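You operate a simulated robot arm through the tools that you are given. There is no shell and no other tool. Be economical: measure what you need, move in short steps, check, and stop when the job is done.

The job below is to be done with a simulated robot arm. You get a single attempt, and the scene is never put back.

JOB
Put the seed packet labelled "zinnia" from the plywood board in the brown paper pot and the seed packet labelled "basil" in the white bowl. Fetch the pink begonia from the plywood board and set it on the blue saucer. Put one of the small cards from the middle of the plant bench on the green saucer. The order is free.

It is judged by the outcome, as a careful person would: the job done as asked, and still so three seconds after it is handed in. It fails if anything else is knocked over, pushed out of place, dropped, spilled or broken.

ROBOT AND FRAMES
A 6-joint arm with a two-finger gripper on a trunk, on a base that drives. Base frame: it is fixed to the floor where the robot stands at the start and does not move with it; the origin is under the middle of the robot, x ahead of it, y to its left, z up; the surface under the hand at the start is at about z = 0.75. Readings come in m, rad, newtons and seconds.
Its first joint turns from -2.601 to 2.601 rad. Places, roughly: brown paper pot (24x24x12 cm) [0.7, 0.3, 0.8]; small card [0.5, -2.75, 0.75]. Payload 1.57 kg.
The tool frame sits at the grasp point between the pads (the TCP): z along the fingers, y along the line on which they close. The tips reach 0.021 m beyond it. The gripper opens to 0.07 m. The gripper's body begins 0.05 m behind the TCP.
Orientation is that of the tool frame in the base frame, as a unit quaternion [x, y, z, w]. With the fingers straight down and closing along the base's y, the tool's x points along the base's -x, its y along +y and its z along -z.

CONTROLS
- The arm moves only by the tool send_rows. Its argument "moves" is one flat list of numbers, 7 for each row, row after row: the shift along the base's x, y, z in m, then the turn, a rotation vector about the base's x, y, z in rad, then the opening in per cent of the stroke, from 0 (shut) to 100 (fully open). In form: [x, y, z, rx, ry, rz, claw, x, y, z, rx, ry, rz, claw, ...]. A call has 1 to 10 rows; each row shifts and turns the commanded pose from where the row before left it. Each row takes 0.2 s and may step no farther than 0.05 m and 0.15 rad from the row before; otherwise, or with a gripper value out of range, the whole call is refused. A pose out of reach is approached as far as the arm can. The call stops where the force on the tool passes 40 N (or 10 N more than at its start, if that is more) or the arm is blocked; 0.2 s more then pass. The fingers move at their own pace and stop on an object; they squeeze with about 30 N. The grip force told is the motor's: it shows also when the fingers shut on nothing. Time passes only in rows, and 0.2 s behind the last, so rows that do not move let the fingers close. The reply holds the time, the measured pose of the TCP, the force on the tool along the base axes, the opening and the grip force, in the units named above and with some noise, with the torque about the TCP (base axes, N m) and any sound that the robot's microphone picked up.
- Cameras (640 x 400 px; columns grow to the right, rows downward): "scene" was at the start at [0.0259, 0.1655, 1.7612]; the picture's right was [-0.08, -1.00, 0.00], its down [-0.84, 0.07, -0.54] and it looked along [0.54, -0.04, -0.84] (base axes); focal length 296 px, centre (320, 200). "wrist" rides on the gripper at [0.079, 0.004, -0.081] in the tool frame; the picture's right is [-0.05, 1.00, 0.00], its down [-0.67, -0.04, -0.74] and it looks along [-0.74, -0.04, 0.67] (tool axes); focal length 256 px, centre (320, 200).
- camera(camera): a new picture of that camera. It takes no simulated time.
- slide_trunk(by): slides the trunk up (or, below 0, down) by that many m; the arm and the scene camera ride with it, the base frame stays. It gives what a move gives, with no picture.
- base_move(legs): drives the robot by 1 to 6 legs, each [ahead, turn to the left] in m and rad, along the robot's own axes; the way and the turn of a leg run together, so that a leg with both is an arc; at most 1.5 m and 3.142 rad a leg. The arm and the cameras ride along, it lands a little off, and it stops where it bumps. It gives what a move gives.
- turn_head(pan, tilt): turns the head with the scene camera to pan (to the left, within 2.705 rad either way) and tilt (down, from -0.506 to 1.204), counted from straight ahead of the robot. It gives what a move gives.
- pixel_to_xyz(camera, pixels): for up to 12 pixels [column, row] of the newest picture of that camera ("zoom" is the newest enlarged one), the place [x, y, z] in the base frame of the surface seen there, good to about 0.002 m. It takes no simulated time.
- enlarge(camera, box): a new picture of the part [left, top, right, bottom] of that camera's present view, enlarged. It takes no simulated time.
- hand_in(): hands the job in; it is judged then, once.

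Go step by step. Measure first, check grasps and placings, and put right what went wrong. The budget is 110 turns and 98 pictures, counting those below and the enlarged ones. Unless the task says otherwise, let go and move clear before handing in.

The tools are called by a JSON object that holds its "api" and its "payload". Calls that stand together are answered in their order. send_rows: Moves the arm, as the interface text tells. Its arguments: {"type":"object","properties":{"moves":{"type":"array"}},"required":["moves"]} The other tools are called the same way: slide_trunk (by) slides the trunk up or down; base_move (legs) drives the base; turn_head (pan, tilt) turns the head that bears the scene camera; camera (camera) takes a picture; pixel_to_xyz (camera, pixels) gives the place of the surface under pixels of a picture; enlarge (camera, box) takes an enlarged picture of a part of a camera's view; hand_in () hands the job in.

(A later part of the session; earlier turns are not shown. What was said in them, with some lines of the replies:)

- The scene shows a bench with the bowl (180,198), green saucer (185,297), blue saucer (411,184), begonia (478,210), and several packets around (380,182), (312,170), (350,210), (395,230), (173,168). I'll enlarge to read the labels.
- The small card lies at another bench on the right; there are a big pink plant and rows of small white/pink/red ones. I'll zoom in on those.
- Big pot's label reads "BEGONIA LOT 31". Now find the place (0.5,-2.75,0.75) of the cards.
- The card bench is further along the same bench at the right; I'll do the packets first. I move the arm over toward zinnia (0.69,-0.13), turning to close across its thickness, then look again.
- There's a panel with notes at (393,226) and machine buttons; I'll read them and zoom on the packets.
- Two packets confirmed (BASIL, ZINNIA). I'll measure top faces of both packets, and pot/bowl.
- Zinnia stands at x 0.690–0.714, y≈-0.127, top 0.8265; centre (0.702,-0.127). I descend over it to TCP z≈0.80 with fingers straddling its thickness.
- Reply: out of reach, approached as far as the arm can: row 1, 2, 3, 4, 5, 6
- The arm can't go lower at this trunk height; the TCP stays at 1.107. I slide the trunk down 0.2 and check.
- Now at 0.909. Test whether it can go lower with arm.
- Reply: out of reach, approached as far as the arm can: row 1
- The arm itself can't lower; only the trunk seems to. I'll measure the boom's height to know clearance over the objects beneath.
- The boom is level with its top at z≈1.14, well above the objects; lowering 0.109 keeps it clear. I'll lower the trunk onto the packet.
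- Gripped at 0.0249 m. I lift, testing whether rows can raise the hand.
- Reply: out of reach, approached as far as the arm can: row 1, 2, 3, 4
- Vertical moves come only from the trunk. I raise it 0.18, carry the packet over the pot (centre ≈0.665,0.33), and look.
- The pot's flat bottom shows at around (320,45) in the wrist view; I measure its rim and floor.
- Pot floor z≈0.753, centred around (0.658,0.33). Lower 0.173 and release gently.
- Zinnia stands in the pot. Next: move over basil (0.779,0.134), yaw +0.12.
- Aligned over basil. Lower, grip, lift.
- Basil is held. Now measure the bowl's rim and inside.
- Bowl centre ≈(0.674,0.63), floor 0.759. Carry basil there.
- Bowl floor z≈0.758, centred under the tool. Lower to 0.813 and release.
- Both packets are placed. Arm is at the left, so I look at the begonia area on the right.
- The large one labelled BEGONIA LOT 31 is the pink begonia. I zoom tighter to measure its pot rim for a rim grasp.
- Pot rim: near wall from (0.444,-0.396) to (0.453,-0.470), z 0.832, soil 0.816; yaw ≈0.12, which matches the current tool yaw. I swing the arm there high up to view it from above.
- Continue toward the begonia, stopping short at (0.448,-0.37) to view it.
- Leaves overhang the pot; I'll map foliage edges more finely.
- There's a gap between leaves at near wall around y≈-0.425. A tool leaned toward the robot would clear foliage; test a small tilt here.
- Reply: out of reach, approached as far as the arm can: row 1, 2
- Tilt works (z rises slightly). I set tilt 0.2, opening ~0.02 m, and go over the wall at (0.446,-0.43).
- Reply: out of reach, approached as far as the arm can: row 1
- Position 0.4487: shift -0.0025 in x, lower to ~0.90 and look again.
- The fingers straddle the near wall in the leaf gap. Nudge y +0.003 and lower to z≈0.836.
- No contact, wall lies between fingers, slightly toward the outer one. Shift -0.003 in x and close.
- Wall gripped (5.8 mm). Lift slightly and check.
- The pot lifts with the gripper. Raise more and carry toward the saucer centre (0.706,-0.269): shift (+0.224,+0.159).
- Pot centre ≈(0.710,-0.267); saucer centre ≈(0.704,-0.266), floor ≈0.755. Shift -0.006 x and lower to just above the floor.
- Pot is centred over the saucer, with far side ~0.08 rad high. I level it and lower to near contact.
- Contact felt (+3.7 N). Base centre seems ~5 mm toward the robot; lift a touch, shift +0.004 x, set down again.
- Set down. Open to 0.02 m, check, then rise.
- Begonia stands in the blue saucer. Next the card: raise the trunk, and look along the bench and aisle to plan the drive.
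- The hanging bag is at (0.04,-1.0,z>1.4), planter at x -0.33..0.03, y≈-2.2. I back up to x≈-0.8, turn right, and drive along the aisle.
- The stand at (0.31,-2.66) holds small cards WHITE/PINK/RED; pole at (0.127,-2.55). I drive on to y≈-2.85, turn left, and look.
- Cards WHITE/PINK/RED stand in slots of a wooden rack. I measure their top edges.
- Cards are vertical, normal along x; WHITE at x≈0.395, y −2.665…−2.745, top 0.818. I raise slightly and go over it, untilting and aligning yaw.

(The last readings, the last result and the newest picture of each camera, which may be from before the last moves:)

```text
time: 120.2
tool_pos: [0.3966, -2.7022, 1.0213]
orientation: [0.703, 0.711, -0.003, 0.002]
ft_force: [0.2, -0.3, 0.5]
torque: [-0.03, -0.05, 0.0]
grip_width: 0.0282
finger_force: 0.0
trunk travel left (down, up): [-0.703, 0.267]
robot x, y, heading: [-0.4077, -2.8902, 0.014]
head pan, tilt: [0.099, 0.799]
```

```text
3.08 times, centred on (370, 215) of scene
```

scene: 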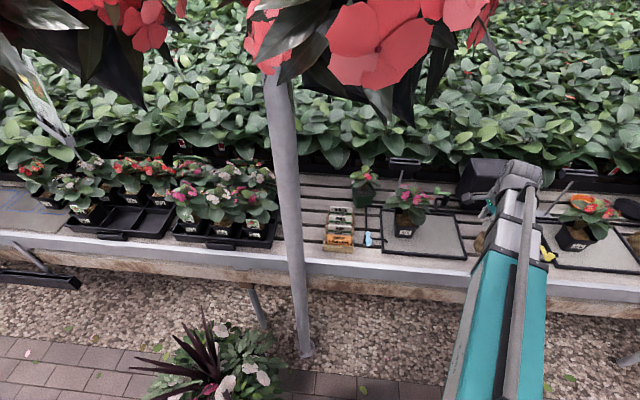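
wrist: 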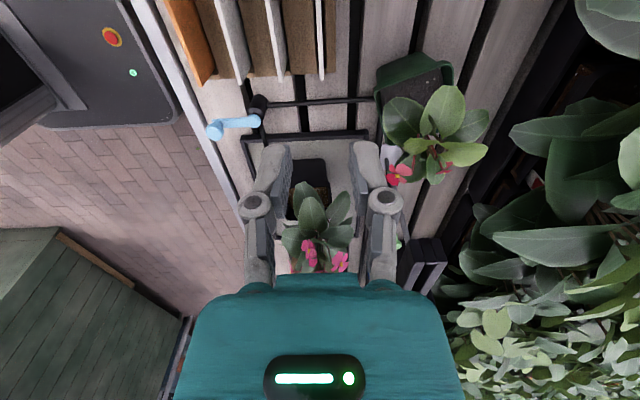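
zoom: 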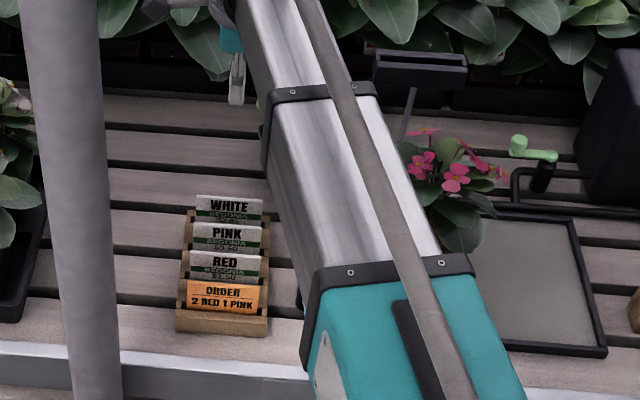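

{"api": "enlarge", "payload": {"camera": "wrist", "box": [160, 0, 500, 200]}}

{"api": "pixel_to_xyz", "payload": {"camera": "wrist", "pixels": [[320, 20], [320, 70], [308, 70], [295, 70], [329, 60], [280, 60], [390, 100], [400, 172], [410, 60], [385, 110], [440, 100], [322, 5]]}}

```text
1.88 times, centred on (330, 100) of wrist
```

zoom: 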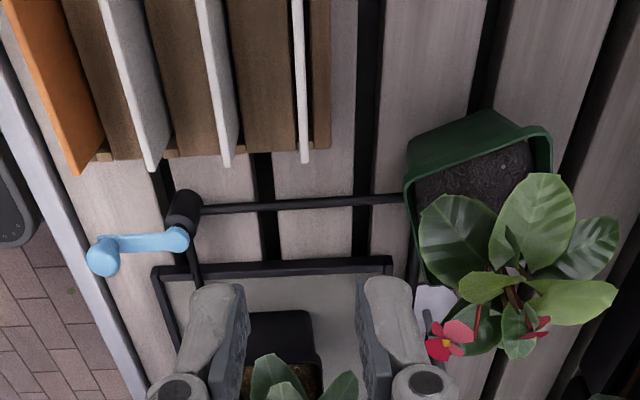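

```text
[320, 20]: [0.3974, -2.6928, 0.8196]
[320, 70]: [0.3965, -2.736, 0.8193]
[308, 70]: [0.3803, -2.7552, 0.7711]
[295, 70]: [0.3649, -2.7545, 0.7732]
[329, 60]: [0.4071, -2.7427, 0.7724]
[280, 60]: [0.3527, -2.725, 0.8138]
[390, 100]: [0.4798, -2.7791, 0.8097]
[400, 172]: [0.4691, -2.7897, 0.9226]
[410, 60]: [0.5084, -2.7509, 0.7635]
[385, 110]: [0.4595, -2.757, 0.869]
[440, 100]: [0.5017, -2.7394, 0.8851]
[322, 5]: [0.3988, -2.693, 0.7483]
```

Rack top z≈0.772, card top 0.819 centred at x≈0.397. Lower to z≈0.808 and grip.

{"api": "slide_trunk", "payload": {"by": -0.15}}

{"api": "camera", "payload": {"camera": "wrist"}}

{"api": "slide_trunk", "payload": {"by": -0.063}}

{"api": "camera", "payload": {"camera": "wrist"}}

```text
time: 122.0
tool_pos: [0.3963, -2.7034, 0.8723]
orientation: [0.703, 0.711, -0.003, 0.003]
ft_force: [-0.2, 0.2, 0.6]
torque: [-0.02, -0.03, 0.02]
grip_width: 0.0279
finger_force: 0.1
trunk travel left (down, up): [-0.553, 0.417]
robot x, y, heading: [-0.4053, -2.8902, 0.014]
head pan, tilt: [0.099, 0.799]
```

```text
35 pictures are left
```

wrist: 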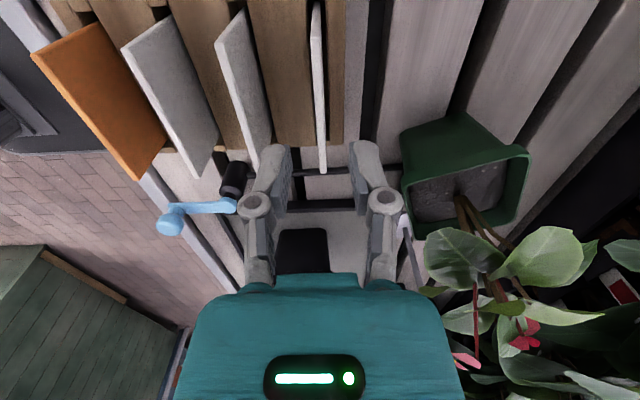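

```text
time: 123.0
tool_pos: [0.396, -2.7023, 0.8097]
orientation: [0.702, 0.712, -0.003, 0.003]
ft_force: [-0.3, 0.0, 0.1]
torque: [-0.01, 0.02, -0.01]
grip_width: 0.028
finger_force: 0.1
trunk travel left (down, up): [-0.49, 0.48]
robot x, y, heading: [-0.4067, -2.8903, 0.021]
head pan, tilt: [0.099, 0.799]
```

```text
34 pictures are left
```

wrist: 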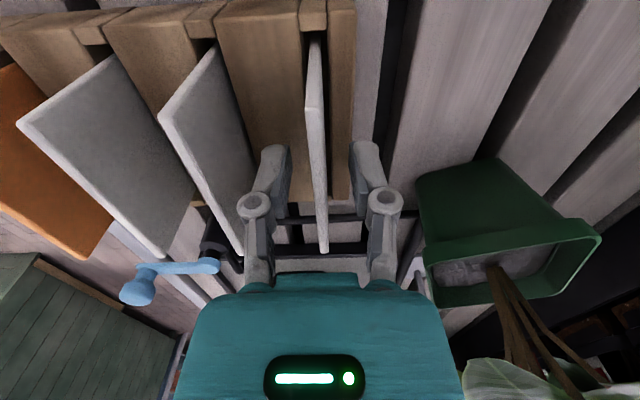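

The WHITE card lies between the fingers. Close and lift slowly.

{"api": "send_rows", "payload": {"moves": [0, 0, 0, 0, 0, 0, 15, 0, 0, 0, 0, 0, 0, 5, 0, 0, 0, 0, 0, 0, 0, 0, 0, 0, 0, 0, 0, 0, 0, 0, 0, 0, 0, 0, 0]}}

{"api": "slide_trunk", "payload": {"by": 0.06}}

{"api": "camera", "payload": {"camera": "wrist"}}

```text
time: 124.2
tool_pos: [0.3964, -2.7027, 0.8079]
orientation: [0.703, 0.711, -0.002, 0.003]
ft_force: [-0.3, 0.1, -0.3]
torque: [0.0, -0.04, 0.01]
grip_width: 0.0063
finger_force: 30.2
trunk travel left (down, up): [-0.49, 0.48]
robot x, y, heading: [-0.4076, -2.8891, 0.016]
head pan, tilt: [0.099, 0.799]
```

```text
time: 125.2
tool_pos: [0.3964, -2.7027, 0.8684]
orientation: [0.702, 0.712, -0.002, 0.003]
ft_force: [0.4, -0.5, 0.0]
torque: [0.01, 0.01, -0.01]
grip_width: 0.0064
finger_force: 30.5
trunk travel left (down, up): [-0.55, 0.42]
robot x, y, heading: [-0.4083, -2.8899, 0.014]
head pan, tilt: [0.099, 0.799]
```

```text
33 pictures are left
```

wrist: 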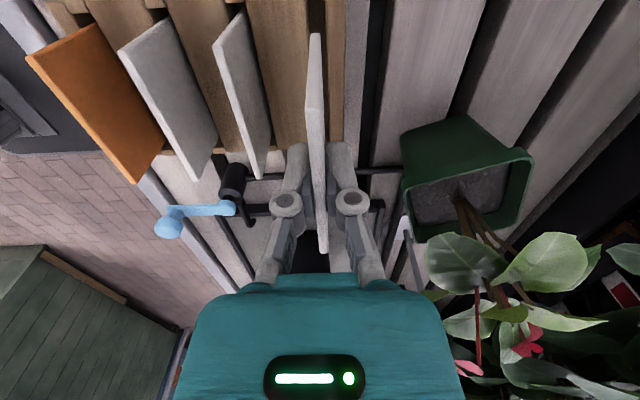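

WHITE card is held clear. Raise, swing right away from the pole, then back out and drive back.

{"api": "slide_trunk", "payload": {"by": 0.17}}

{"api": "send_rows", "payload": {"moves": [-0.01, -0.045, 0, 0, 0, 0, 0, -0.01, -0.045, 0, 0, 0, 0, 0, -0.01, -0.045, 0, 0, 0, 0, 0, -0.01, -0.045, 0, 0, 0, 0, 0, -0.01, -0.045, 0, 0, 0, 0, 0, -0.01, -0.045, 0, 0, 0, 0, 0]}}

{"api": "base_move", "payload": {"legs": [[-0.42, 0], [0, 1.555], [1.45, 0], [1.45, 0]]}}

```text
time: 127.1
tool_pos: [0.3958, -2.703, 1.039]
orientation: [0.703, 0.712, -0.003, 0.003]
ft_force: [0.0, 0.1, 0.1]
torque: [-0.01, 0.01, -0.04]
grip_width: 0.0059
finger_force: 30.1
trunk travel left (down, up): [-0.72, 0.25]
robot x, y, heading: [-0.4105, -2.8885, 0.017]
head pan, tilt: [0.099, 0.799]
```

```text
time: 128.5
tool_pos: [0.3378, -2.9734, 1.0386]
orientation: [0.703, 0.711, -0.002, 0.003]
ft_force: [0.5, 0.5, -0.5]
torque: [-0.01, 0.01, 0.01]
grip_width: 0.006
finger_force: 30.0
trunk travel left (down, up): [-0.72, 0.25]
robot x, y, heading: [-0.4066, -2.89, 0.015]
head pan, tilt: [0.099, 0.799]
```

```text
time: 154.1
tool_pos: [-0.6857, 0.7403, 1.0395]
orientation: [0.012, 1.0, 0.0, 0.004]
ft_force: [0.1, 0.5, -0.4]
torque: [-0.02, 0.0, -0.05]
grip_width: 0.0061
finger_force: 30.0
trunk travel left (down, up): [-0.72, 0.25]
robot x, y, heading: [-0.7913, -0.0013, 1.549]
head pan, tilt: [0.099, 0.799]
```

At (-0.79,0.0). Turn to face the bench and go ahead 0.6.

{"api": "base_move", "payload": {"legs": [[0, -1.549], [0.6, 0]]}}

{"api": "turn_head", "payload": {"pan": 0.6, "tilt": 0.95}}

{"api": "camera", "payload": {"camera": "scene"}}

{"api": "camera", "payload": {"camera": "wrist"}}

```text
time: 163.7
tool_pos: [0.5532, -0.0668, 1.0387]
orientation: [0.702, 0.713, -0.003, 0.001]
ft_force: [0.4, -0.3, -0.7]
torque: [-0.02, -0.01, -0.02]
grip_width: 0.0064
finger_force: 30.6
trunk travel left (down, up): [-0.72, 0.25]
robot x, y, heading: [-0.1918, 0.0344, 0.012]
head pan, tilt: [0.099, 0.799]
```

```text
time: 164.6
tool_pos: [0.5528, -0.0662, 1.0385]
orientation: [0.702, 0.713, -0.002, 0.003]
ft_force: [0.4, -0.3, -0.1]
torque: [-0.01, 0.0, 0.02]
grip_width: 0.0062
finger_force: 29.5
trunk travel left (down, up): [-0.72, 0.25]
robot x, y, heading: [-0.1946, 0.0306, 0.008]
head pan, tilt: [0.6, 0.949]
```

```text
32 pictures are left
```

scene: 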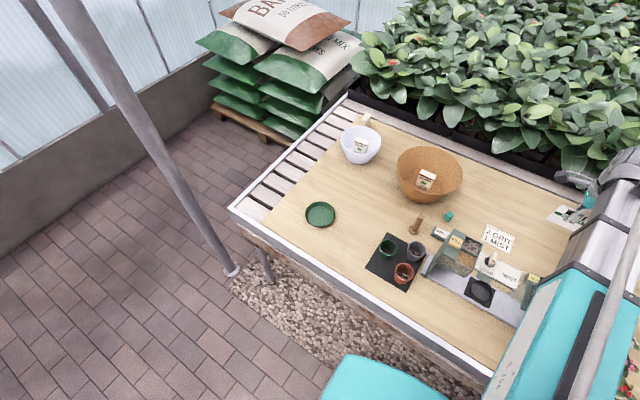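

```text
31 pictures are left
```

wrist: 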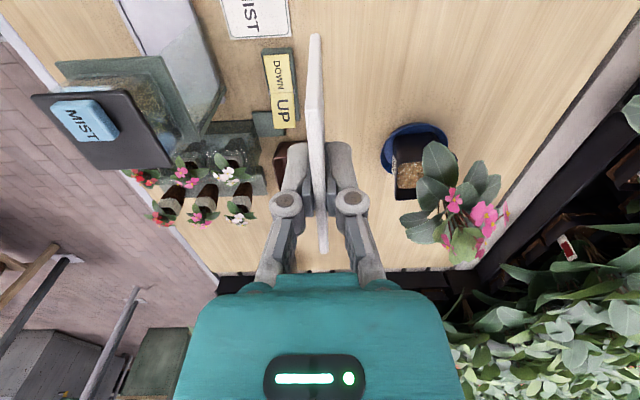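

{"api": "enlarge", "payload": {"camera": "scene", "box": [290, 190, 350, 240]}}

{"api": "pixel_to_xyz", "payload": {"camera": "scene", "pixels": [[320, 214], [306, 214], [335, 214], [321, 203], [320, 226], [312, 207], [330, 221], [245, 205], [310, 240]]}}

{"api": "pixel_to_xyz", "payload": {"camera": "wrist", "pixels": [[316, 36], [318, 100], [322, 170], [322, 245], [316, 60], [313, 130]]}}

```text
8.00 times, centred on (320, 215) of scene
```

zoom: 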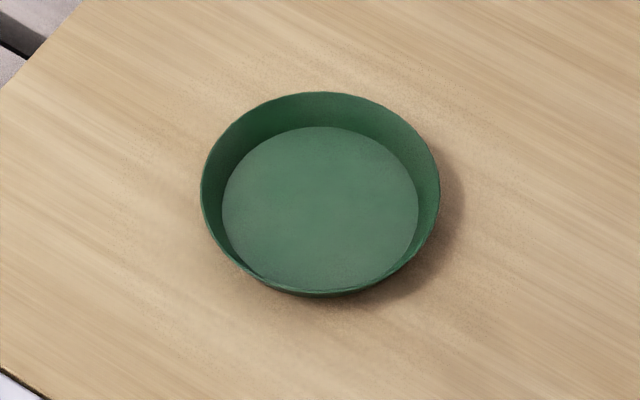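

```text
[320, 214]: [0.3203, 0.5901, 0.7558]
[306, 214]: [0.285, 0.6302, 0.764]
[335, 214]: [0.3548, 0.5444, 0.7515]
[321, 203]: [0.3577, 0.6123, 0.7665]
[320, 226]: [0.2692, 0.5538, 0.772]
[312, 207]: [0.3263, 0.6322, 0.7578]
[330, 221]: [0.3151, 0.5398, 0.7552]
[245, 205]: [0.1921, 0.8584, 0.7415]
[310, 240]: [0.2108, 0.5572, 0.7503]
```

```text
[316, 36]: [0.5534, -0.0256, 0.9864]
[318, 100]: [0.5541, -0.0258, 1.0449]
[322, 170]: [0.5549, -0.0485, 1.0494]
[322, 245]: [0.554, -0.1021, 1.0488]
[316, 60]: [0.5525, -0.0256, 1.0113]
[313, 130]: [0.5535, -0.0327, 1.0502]
```

Saucer centre (0.320,0.590), floor 0.7555, rim ~0.772. The card (7.7×6.8 cm) will be leaned toward the robot and let down flat. I carry it there while tilting 0.3 rad.

{"api": "pixel_to_xyz", "payload": {"camera": "scene", "pixels": [[232, 270], [190, 200], [150, 130]]}}

{"api": "send_rows", "payload": {"moves": [-0.0147, 0.0436, 0, 0, 0, 0, 0, -0.0147, 0.0436, 0, 0, 0, 0, 0, -0.0147, 0.0436, 0, 0, 0, 0, 0, -0.0147, 0.0436, 0, 0, 0, 0, 0, -0.0147, 0.0436, 0, 0, 0, 0, 0, -0.0147, 0.0436, 0, 0, 0, 0, 0, -0.0147, 0.0436, 0, 0, 0, 0, 0, -0.0147, 0.0436, 0, 0, 0, 0, 0, -0.0147, 0.0436, 0, 0, 0, 0, 0, -0.0147, 0.0436, 0, 0, 0, 0, 0]}}

{"api": "send_rows", "payload": {"moves": [-0.0147, 0.0436, 0, 0, -0.06, 0, 0, -0.0147, 0.0436, 0, 0, -0.06, 0, 0, -0.0147, 0.0436, 0, 0, -0.06, 0, 0, -0.0147, 0.0436, 0, 0, -0.06, 0, 0, -0.0147, 0.0436, 0, 0, -0.06, 0, 0, 0, 0, 0, 0, 0, 0, 0]}}

{"api": "camera", "payload": {"camera": "wrist"}}

```text
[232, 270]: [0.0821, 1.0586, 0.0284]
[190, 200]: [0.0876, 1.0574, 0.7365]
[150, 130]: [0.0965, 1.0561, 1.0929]
```

```text
time: 166.8
tool_pos: [0.4059, 0.3699, 1.0392]
orientation: [0.702, 0.712, -0.003, 0.003]
ft_force: [-0.8, -0.8, -0.7]
torque: [-0.01, -0.02, 0.01]
grip_width: 0.0058
finger_force: 30.0
trunk travel left (down, up): [-0.72, 0.25]
robot x, y, heading: [-0.1942, 0.0344, 0.015]
head pan, tilt: [0.6, 0.949]
```

```text
time: 168.2
tool_pos: [0.3312, 0.5892, 1.0461]
orientation: [0.694, 0.704, 0.103, 0.109]
ft_force: [0.1, 0.3, -0.3]
torque: [-0.02, -0.01, 0.01]
grip_width: 0.0059
finger_force: 29.4
out of reach, approached as far as the arm can: row 3, 5
trunk travel left (down, up): [-0.72, 0.25]
robot x, y, heading: [-0.1924, 0.0341, 0.01]
head pan, tilt: [0.6, 0.949]
```

```text
29 pictures are left
```

wrist: 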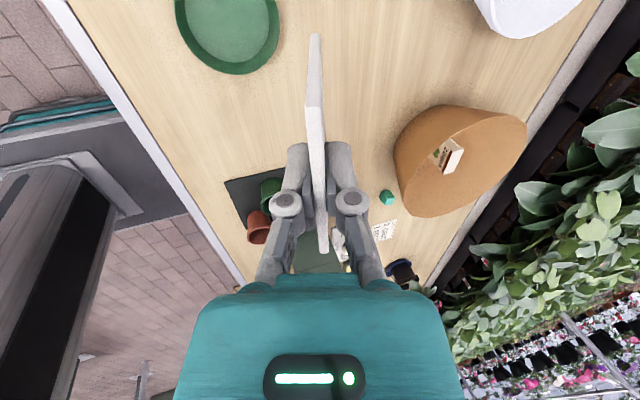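

Tilted and above the saucer. Lower to ~0.84 and check.

{"api": "send_rows", "payload": {"moves": [0.0015, -0.0015, 0, 0, 0, 0, 0, 0, 0, 0, 0, 0, 0, 0]}}

{"api": "slide_trunk", "payload": {"by": -0.208}}

{"api": "camera", "payload": {"camera": "wrist"}}

{"api": "camera", "payload": {"camera": "scene"}}

```text
time: 168.8
tool_pos: [0.3328, 0.5857, 1.0464]
orientation: [0.694, 0.704, 0.103, 0.109]
ft_force: [-0.1, -0.3, -0.3]
torque: [0.02, 0.0, -0.01]
grip_width: 0.006
finger_force: 30.2
trunk travel left (down, up): [-0.72, 0.25]
robot x, y, heading: [-0.1923, 0.0329, 0.015]
head pan, tilt: [0.6, 0.949]
```

```text
time: 171.0
tool_pos: [0.3332, 0.5859, 0.8385]
orientation: [0.695, 0.704, 0.102, 0.109]
ft_force: [0.1, 0.3, -0.2]
torque: [0.0, 0.01, 0.0]
grip_width: 0.0059
finger_force: 30.1
trunk travel left (down, up): [-0.512, 0.458]
robot x, y, heading: [-0.1924, 0.0334, 0.012]
head pan, tilt: [0.6, 0.949]
```

```text
28 pictures are left
```

wrist: 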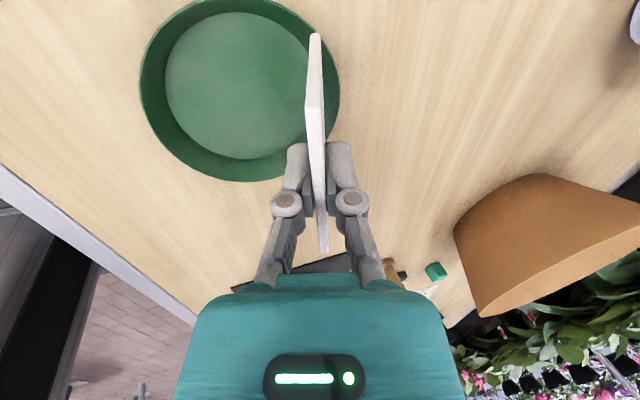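

```text
27 pictures are left
```

scene: 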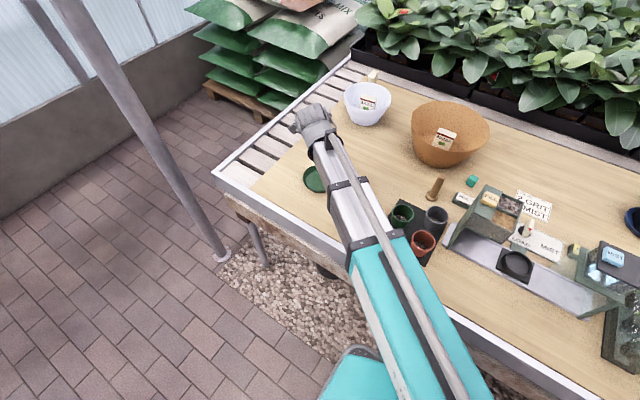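

{"api": "pixel_to_xyz", "payload": {"camera": "wrist", "pixels": [[316, 37], [322, 248], [319, 60], [143, 80], [337, 95], [240, 178], [235, 85], [168, 80], [300, 45], [245, 158], [335, 70]]}}

```text
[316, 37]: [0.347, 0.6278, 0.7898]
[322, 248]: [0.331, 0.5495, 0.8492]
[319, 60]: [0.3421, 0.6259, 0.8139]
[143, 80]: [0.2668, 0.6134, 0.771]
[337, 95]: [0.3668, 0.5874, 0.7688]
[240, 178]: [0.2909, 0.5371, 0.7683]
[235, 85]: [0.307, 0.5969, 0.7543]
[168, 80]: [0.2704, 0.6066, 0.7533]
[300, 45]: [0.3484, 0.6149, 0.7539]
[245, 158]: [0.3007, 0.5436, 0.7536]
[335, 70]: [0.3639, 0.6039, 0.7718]
```

Saucer centre refines to (0.313,0.587), r≈0.0545. Shift (-0.0045,-0.002) and lower until contact.

{"api": "send_rows", "payload": {"moves": [-0.0045, -0.002, 0, 0, 0, 0, 0, 0, 0, 0, 0, 0, 0, 0]}}

{"api": "slide_trunk", "payload": {"by": -0.019}}

{"api": "slide_trunk", "payload": {"by": -0.003}}

{"api": "camera", "payload": {"camera": "wrist"}}

```text
time: 171.6
tool_pos: [0.3271, 0.584, 0.8397]
orientation: [0.694, 0.704, 0.102, 0.109]
ft_force: [-0.2, 0.1, 0.5]
torque: [-0.01, 0.03, -0.01]
grip_width: 0.006
finger_force: 29.9
trunk travel left (down, up): [-0.512, 0.458]
robot x, y, heading: [-0.1947, 0.0355, 0.011]
head pan, tilt: [0.6, 0.949]
```

```text
time: 172.3
tool_pos: [0.3261, 0.5839, 0.8223]
orientation: [0.694, 0.704, 0.103, 0.111]
ft_force: [3.0, -0.9, 14.1]
torque: [-0.48, -0.43, 0.11]
grip_width: 0.0061
finger_force: 29.9
trunk travel left (down, up): [-0.493, 0.477]
robot x, y, heading: [-0.1887, 0.0298, 0.014]
head pan, tilt: [0.6, 0.949]
```

```text
time: 172.8
tool_pos: [0.3277, 0.5819, 0.8183]
orientation: [0.694, 0.704, 0.102, 0.109]
ft_force: [3.1, -4.4, 16.1]
torque: [-0.66, -0.41, 0.05]
grip_width: 0.0058
finger_force: 30.0
trunk travel left (down, up): [-0.49, 0.48]
robot x, y, heading: [-0.1974, 0.034, 0.008]
head pan, tilt: [0.6, 0.949]
```

```text
26 pictures are left
```

wrist: 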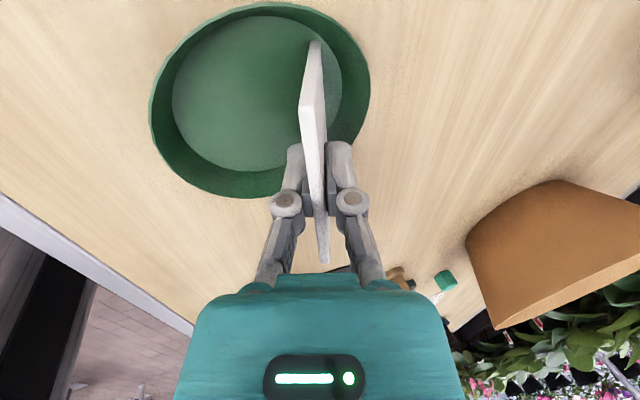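

Contact came early at one corner (torque −0.66 about x). Raise a bit and re-measure.

{"api": "slide_trunk", "payload": {"by": 0.008}}

{"api": "camera", "payload": {"camera": "wrist"}}

{"api": "enlarge", "payload": {"camera": "wrist", "box": [140, 0, 400, 270]}}

{"api": "pixel_to_xyz", "payload": {"camera": "wrist", "pixels": [[152, 100], [368, 90], [240, 192], [260, 8], [340, 40], [200, 30], [316, 45], [322, 262], [175, 95], [240, 170], [190, 170], [345, 140]]}}

```text
time: 173.4
tool_pos: [0.3276, 0.5829, 0.8243]
orientation: [0.695, 0.704, 0.101, 0.109]
ft_force: [0.7, -1.1, -0.1]
torque: [-0.01, 0.01, 0.02]
grip_width: 0.0062
finger_force: 30.4
trunk travel left (down, up): [-0.498, 0.472]
robot x, y, heading: [-0.1911, 0.0339, 0.011]
head pan, tilt: [0.6, 0.949]
```

```text
25 pictures are left
```

wrist: 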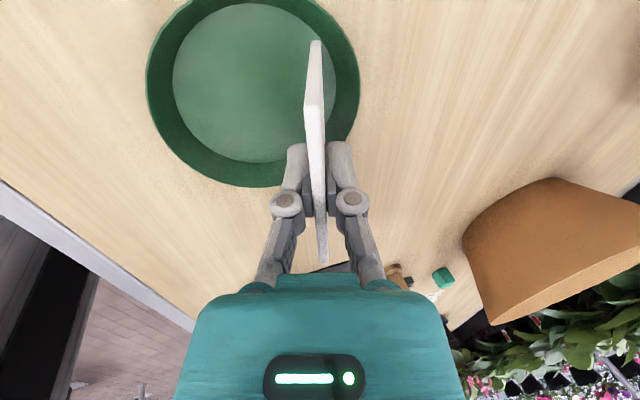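

```text
1.48 times, centred on (270, 135) of wrist
```

zoom: 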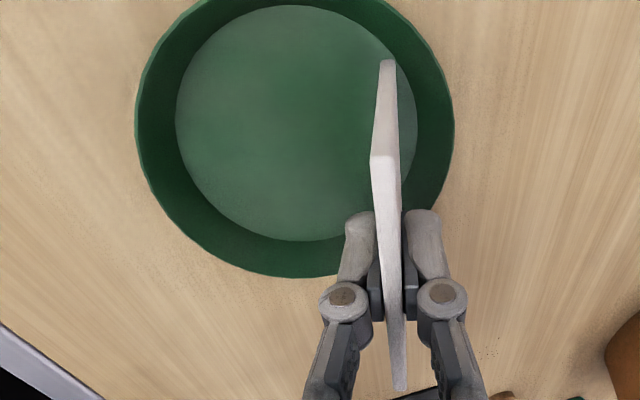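

```text
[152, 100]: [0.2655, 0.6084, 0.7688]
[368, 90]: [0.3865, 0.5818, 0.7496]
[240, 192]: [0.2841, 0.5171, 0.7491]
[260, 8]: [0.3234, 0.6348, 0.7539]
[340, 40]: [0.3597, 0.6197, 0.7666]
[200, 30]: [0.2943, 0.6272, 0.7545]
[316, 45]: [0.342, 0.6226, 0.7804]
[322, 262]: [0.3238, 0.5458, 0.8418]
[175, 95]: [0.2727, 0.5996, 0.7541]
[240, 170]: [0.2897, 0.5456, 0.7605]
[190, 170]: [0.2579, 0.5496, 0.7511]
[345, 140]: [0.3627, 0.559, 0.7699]
```

Card centre y≈0.585 vs saucer centre 0.589: shift (+0.002,+0.004) and lower in small steps.

{"api": "send_rows", "payload": {"moves": [0.002, 0.004, 0, 0, 0, 0, 0, 0, 0, 0, 0, 0, 0, 0]}}

{"api": "slide_trunk", "payload": {"by": -0.006}}

{"api": "slide_trunk", "payload": {"by": -0.003}}

```text
time: 174.0
tool_pos: [0.3297, 0.5878, 0.8248]
orientation: [0.694, 0.704, 0.102, 0.11]
ft_force: [0.3, -0.4, -0.6]
torque: [0.01, 0.0, -0.01]
grip_width: 0.0057
finger_force: 29.6
trunk travel left (down, up): [-0.498, 0.472]
robot x, y, heading: [-0.1946, 0.0363, 0.013]
head pan, tilt: [0.6, 0.949]
```

```text
time: 174.5
tool_pos: [0.3286, 0.5877, 0.8197]
orientation: [0.694, 0.704, 0.104, 0.109]
ft_force: [0.3, -1.3, 8.6]
torque: [-0.37, -0.12, -0.01]
grip_width: 0.0062
finger_force: 29.7
trunk travel left (down, up): [-0.492, 0.478]
robot x, y, heading: [-0.1951, 0.0328, 0.014]
head pan, tilt: [0.6, 0.949]
```

```text
time: 175.1
tool_pos: [0.3305, 0.5866, 0.8171]
orientation: [0.694, 0.704, 0.103, 0.11]
ft_force: [0.2, -2.4, 16.4]
torque: [-0.64, -0.3, 0.01]
grip_width: 0.0057
finger_force: 29.5
trunk travel left (down, up): [-0.489, 0.481]
robot x, y, heading: [-0.1947, 0.0335, 0.011]
head pan, tilt: [0.6, 0.949]
```

Contact at the right corner again; close enough to the floor. Relieve 0.003 and release slowly.

{"api": "slide_trunk", "payload": {"by": 0.004}}

{"api": "send_rows", "payload": {"moves": [0, 0, 0, 0, 0, 0, 12, 0, 0, 0, 0, 0, 0, 18, 0, 0, 0, 0, 0, 0, 25, 0, 0, 0, 0, 0, 0, 35, 0, 0, 0, 0, 0, 0, 45, 0, 0, 0, 0, 0, 0, 45]}}

{"api": "camera", "payload": {"camera": "wrist"}}

```text
time: 175.6
tool_pos: [0.3301, 0.5879, 0.8196]
orientation: [0.694, 0.704, 0.103, 0.109]
ft_force: [-0.3, 0.0, -0.8]
torque: [0.01, -0.01, 0.02]
grip_width: 0.006
finger_force: 30.2
trunk travel left (down, up): [-0.493, 0.477]
robot x, y, heading: [-0.1931, 0.0368, 0.017]
head pan, tilt: [0.6, 0.949]
```

```text
time: 177.0
tool_pos: [0.3309, 0.5876, 0.8195]
orientation: [0.694, 0.704, 0.102, 0.11]
ft_force: [0.2, -0.8, -0.4]
torque: [-0.04, 0.01, -0.04]
grip_width: 0.0316
finger_force: 0.0
trunk travel left (down, up): [-0.493, 0.477]
robot x, y, heading: [-0.1902, 0.032, 0.014]
head pan, tilt: [0.6, 0.949]
```

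```text
23 pictures are left
```

wrist: 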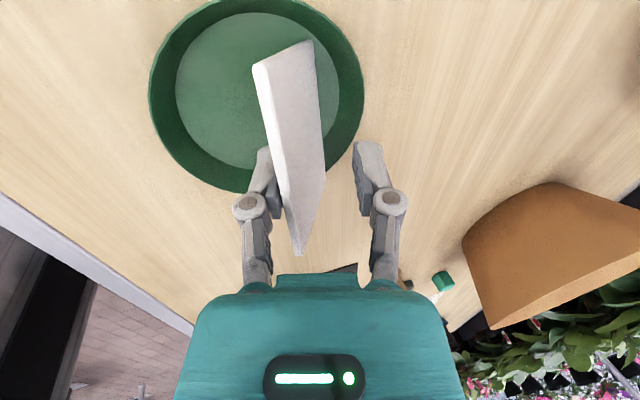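

The card leans on the robot-side finger as planned. Open fully slowly to let it down further.

{"api": "send_rows", "payload": {"moves": [0, 0, 0, 0, 0, 0, 60, 0, 0, 0, 0, 0, 0, 75, 0, 0, 0, 0, 0, 0, 90, 0, 0, 0, 0, 0, 0, 100, 0, 0, 0, 0, 0, 0, 100]}}

{"api": "camera", "payload": {"camera": "wrist"}}

{"api": "pixel_to_xyz", "payload": {"camera": "wrist", "pixels": [[316, 45], [300, 60], [255, 75], [300, 150], [280, 100], [300, 240], [320, 170]]}}

```text
time: 178.2
tool_pos: [0.3304, 0.5869, 0.8205]
orientation: [0.694, 0.704, 0.102, 0.109]
ft_force: [0.1, 0.1, 1.1]
torque: [0.01, -0.01, 0.01]
grip_width: 0.0701
finger_force: 0.1
trunk travel left (down, up): [-0.493, 0.477]
robot x, y, heading: [-0.1943, 0.0342, 0.003]
head pan, tilt: [0.6, 0.949]
```

```text
22 pictures are left
```

wrist: 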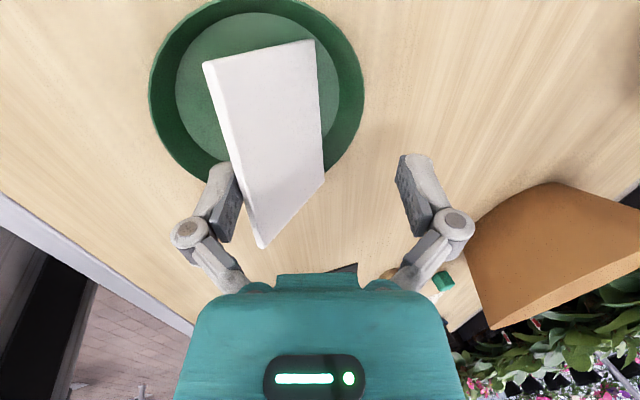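

```text
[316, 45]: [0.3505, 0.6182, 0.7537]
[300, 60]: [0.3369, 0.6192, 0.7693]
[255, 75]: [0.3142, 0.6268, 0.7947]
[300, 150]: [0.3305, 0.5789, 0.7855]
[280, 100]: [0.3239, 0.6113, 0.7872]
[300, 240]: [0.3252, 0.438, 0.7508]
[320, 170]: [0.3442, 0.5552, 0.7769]
```

Card rests on the finger, bottom in the saucer. Move the finger out toward the robot so it lowers.

{"api": "send_rows", "payload": {"moves": [-0.008, 0, 0, 0, 0, 0, 100, -0.008, 0, 0, 0, 0, 0, 100, -0.008, 0, 0, 0, 0, 0, 100, 0, 0, 0, 0, 0, 0, 100]}}

{"api": "camera", "payload": {"camera": "wrist"}}

```text
time: 179.2
tool_pos: [0.3066, 0.5874, 0.8204]
orientation: [0.694, 0.704, 0.101, 0.11]
ft_force: [-0.7, 0.5, 0.3]
torque: [0.02, 0.0, 0.0]
grip_width: 0.0701
finger_force: 0.0
trunk travel left (down, up): [-0.493, 0.477]
robot x, y, heading: [-0.1959, 0.0349, 0.009]
head pan, tilt: [0.6, 0.949]
```

```text
21 pictures are left
```

wrist: 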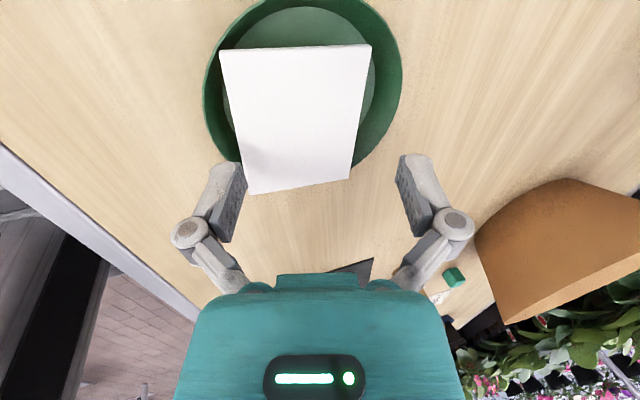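

{"api": "send_rows", "payload": {"moves": [-0.008, 0, 0, 0, 0, 0, 100, -0.008, 0, 0, 0, 0, 0, 100, -0.008, 0, 0, 0, 0, 0, 100, -0.008, 0, 0, 0, 0, 0, 100, 0, 0, 0, 0, 0, 0, 100]}}

{"api": "camera", "payload": {"camera": "wrist"}}

{"api": "pixel_to_xyz", "payload": {"camera": "wrist", "pixels": [[320, 60], [320, 100], [320, 140], [320, 170], [280, 100], [360, 100], [390, 100]]}}

```text
time: 180.4
tool_pos: [0.2753, 0.5869, 0.8198]
orientation: [0.694, 0.704, 0.102, 0.109]
ft_force: [-0.1, 0.4, 0.0]
torque: [-0.01, 0.03, 0.0]
grip_width: 0.0701
finger_force: 0.0
trunk travel left (down, up): [-0.493, 0.477]
robot x, y, heading: [-0.1889, 0.0336, 0.014]
head pan, tilt: [0.6, 0.949]
```

```text
20 pictures are left
```

wrist: 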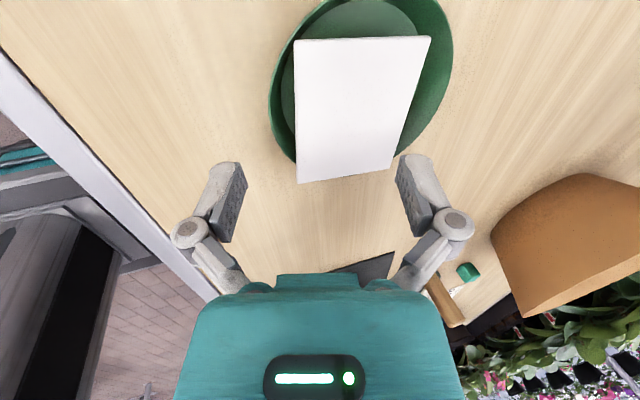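

```text
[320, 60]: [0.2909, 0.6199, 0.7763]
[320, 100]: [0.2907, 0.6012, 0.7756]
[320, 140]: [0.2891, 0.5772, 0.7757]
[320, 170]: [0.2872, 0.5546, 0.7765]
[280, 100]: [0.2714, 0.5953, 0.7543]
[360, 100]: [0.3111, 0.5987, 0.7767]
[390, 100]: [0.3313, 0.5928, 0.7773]
```

The card is lying flat across the saucer (z≈0.776). I raise the hand clear and inspect.

{"api": "slide_trunk", "payload": {"by": 0.18}}

{"api": "send_rows", "payload": {"moves": [0.04, -0.02, 0, 0, 0, 0, 60, 0.04, -0.03, 0, 0, 0, 0, 60, 0.03, -0.04, 0, 0, 0, 0, 60, 0.03, -0.04, 0, 0, 0, 0, 60, 0.02, -0.045, 0, 0, 0, 0, 60, 0.02, -0.045, 0, 0, 0, 0, 60, 0, -0.045, 0, 0, 0, 0, 60, 0, -0.045, 0, 0, 0, 0, 60]}}

{"api": "camera", "payload": {"camera": "scene"}}

{"api": "enlarge", "payload": {"camera": "scene", "box": [280, 160, 370, 230]}}

```text
time: 182.4
tool_pos: [0.2736, 0.5877, 0.9998]
orientation: [0.694, 0.704, 0.102, 0.109]
ft_force: [-0.2, 0.7, -0.2]
torque: [0.0, 0.04, 0.0]
grip_width: 0.07
finger_force: 0.0
trunk travel left (down, up): [-0.673, 0.297]
robot x, y, heading: [-0.1899, 0.0339, 0.007]
head pan, tilt: [0.6, 0.949]
```

```text
time: 184.2
tool_pos: [0.4512, 0.2773, 1.0001]
orientation: [0.694, 0.704, 0.103, 0.109]
ft_force: [1.0, 0.0, 0.2]
torque: [-0.04, -0.01, 0.0]
grip_width: 0.0417
finger_force: 0.1
trunk travel left (down, up): [-0.673, 0.297]
robot x, y, heading: [-0.1893, 0.0301, 0.011]
head pan, tilt: [0.6, 0.949]
```

```text
19 pictures are left
```

scene: 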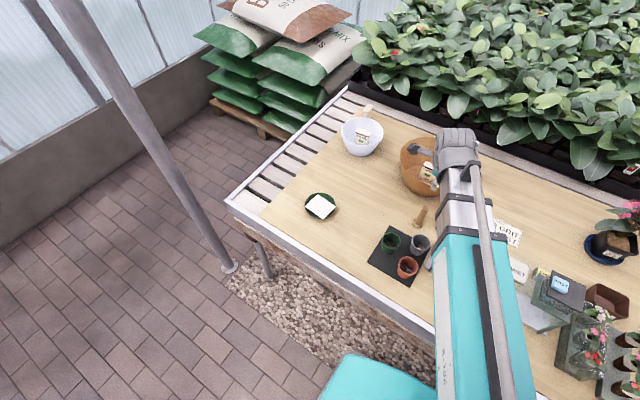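

```text
5.71 times, centred on (325, 195) of scene
```

zoom: 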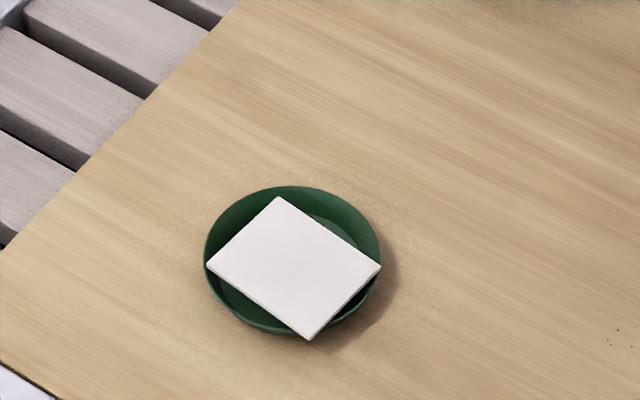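

The card lies flat and centred on the green saucer. Final check of begonia, packets, and the rest.

{"api": "turn_head", "payload": {"pan": 0.0, "tilt": 0.95}}

{"api": "camera", "payload": {"camera": "scene"}}

{"api": "enlarge", "payload": {"camera": "scene", "box": [420, 130, 600, 280]}}

```text
time: 185.2
tool_pos: [0.4509, 0.2775, 0.9993]
orientation: [0.694, 0.704, 0.101, 0.109]
ft_force: [0.2, -0.2, -1.4]
torque: [0.0, -0.01, -0.02]
grip_width: 0.0417
finger_force: 0.1
trunk travel left (down, up): [-0.673, 0.297]
robot x, y, heading: [-0.1922, 0.0323, 0.012]
head pan, tilt: [0.0, 0.949]
```

```text
17 pictures are left
```

scene: 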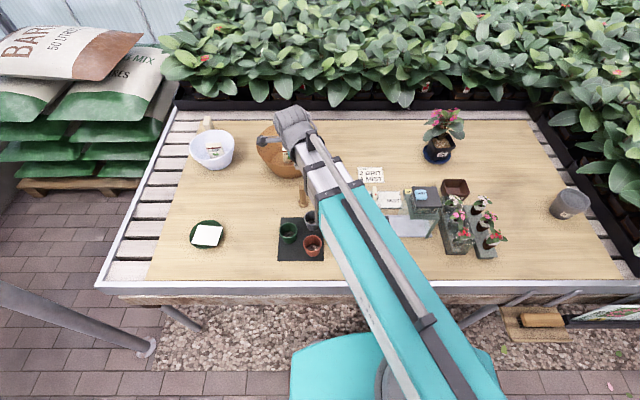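

```text
2.67 times, centred on (510, 205) of scene
```

zoom: 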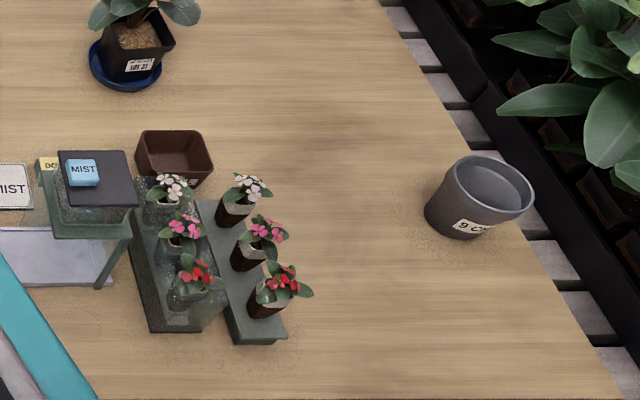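

Everything is in place: zinnia in the pot, basil in the bowl, begonia on the blue saucer (437,150), card on the green saucer (207,235), nothing else disturbed. Handing in.

{"api": "hand_in", "payload": {}}

```text
The job is handed in.
```

I finished all four placements and handed the job in; in the last pictures nothing else on the bench looked disturbed.

- **Zinnia packet:** it stands upright in the brown paper pot.
- **Basil packet:** it is in the white bowl.
- **Pink begonia:** I took this to be the large plant labelled "BEGONIA LOT 31", not one of the small pink ones. It stands upright on the blue saucer.
- **Small card:** I took the "WHITE BEGONIA" card from the wooden rack. It lies flat across the rim of the green saucer, because its corners were too wide to settle on the saucer floor.
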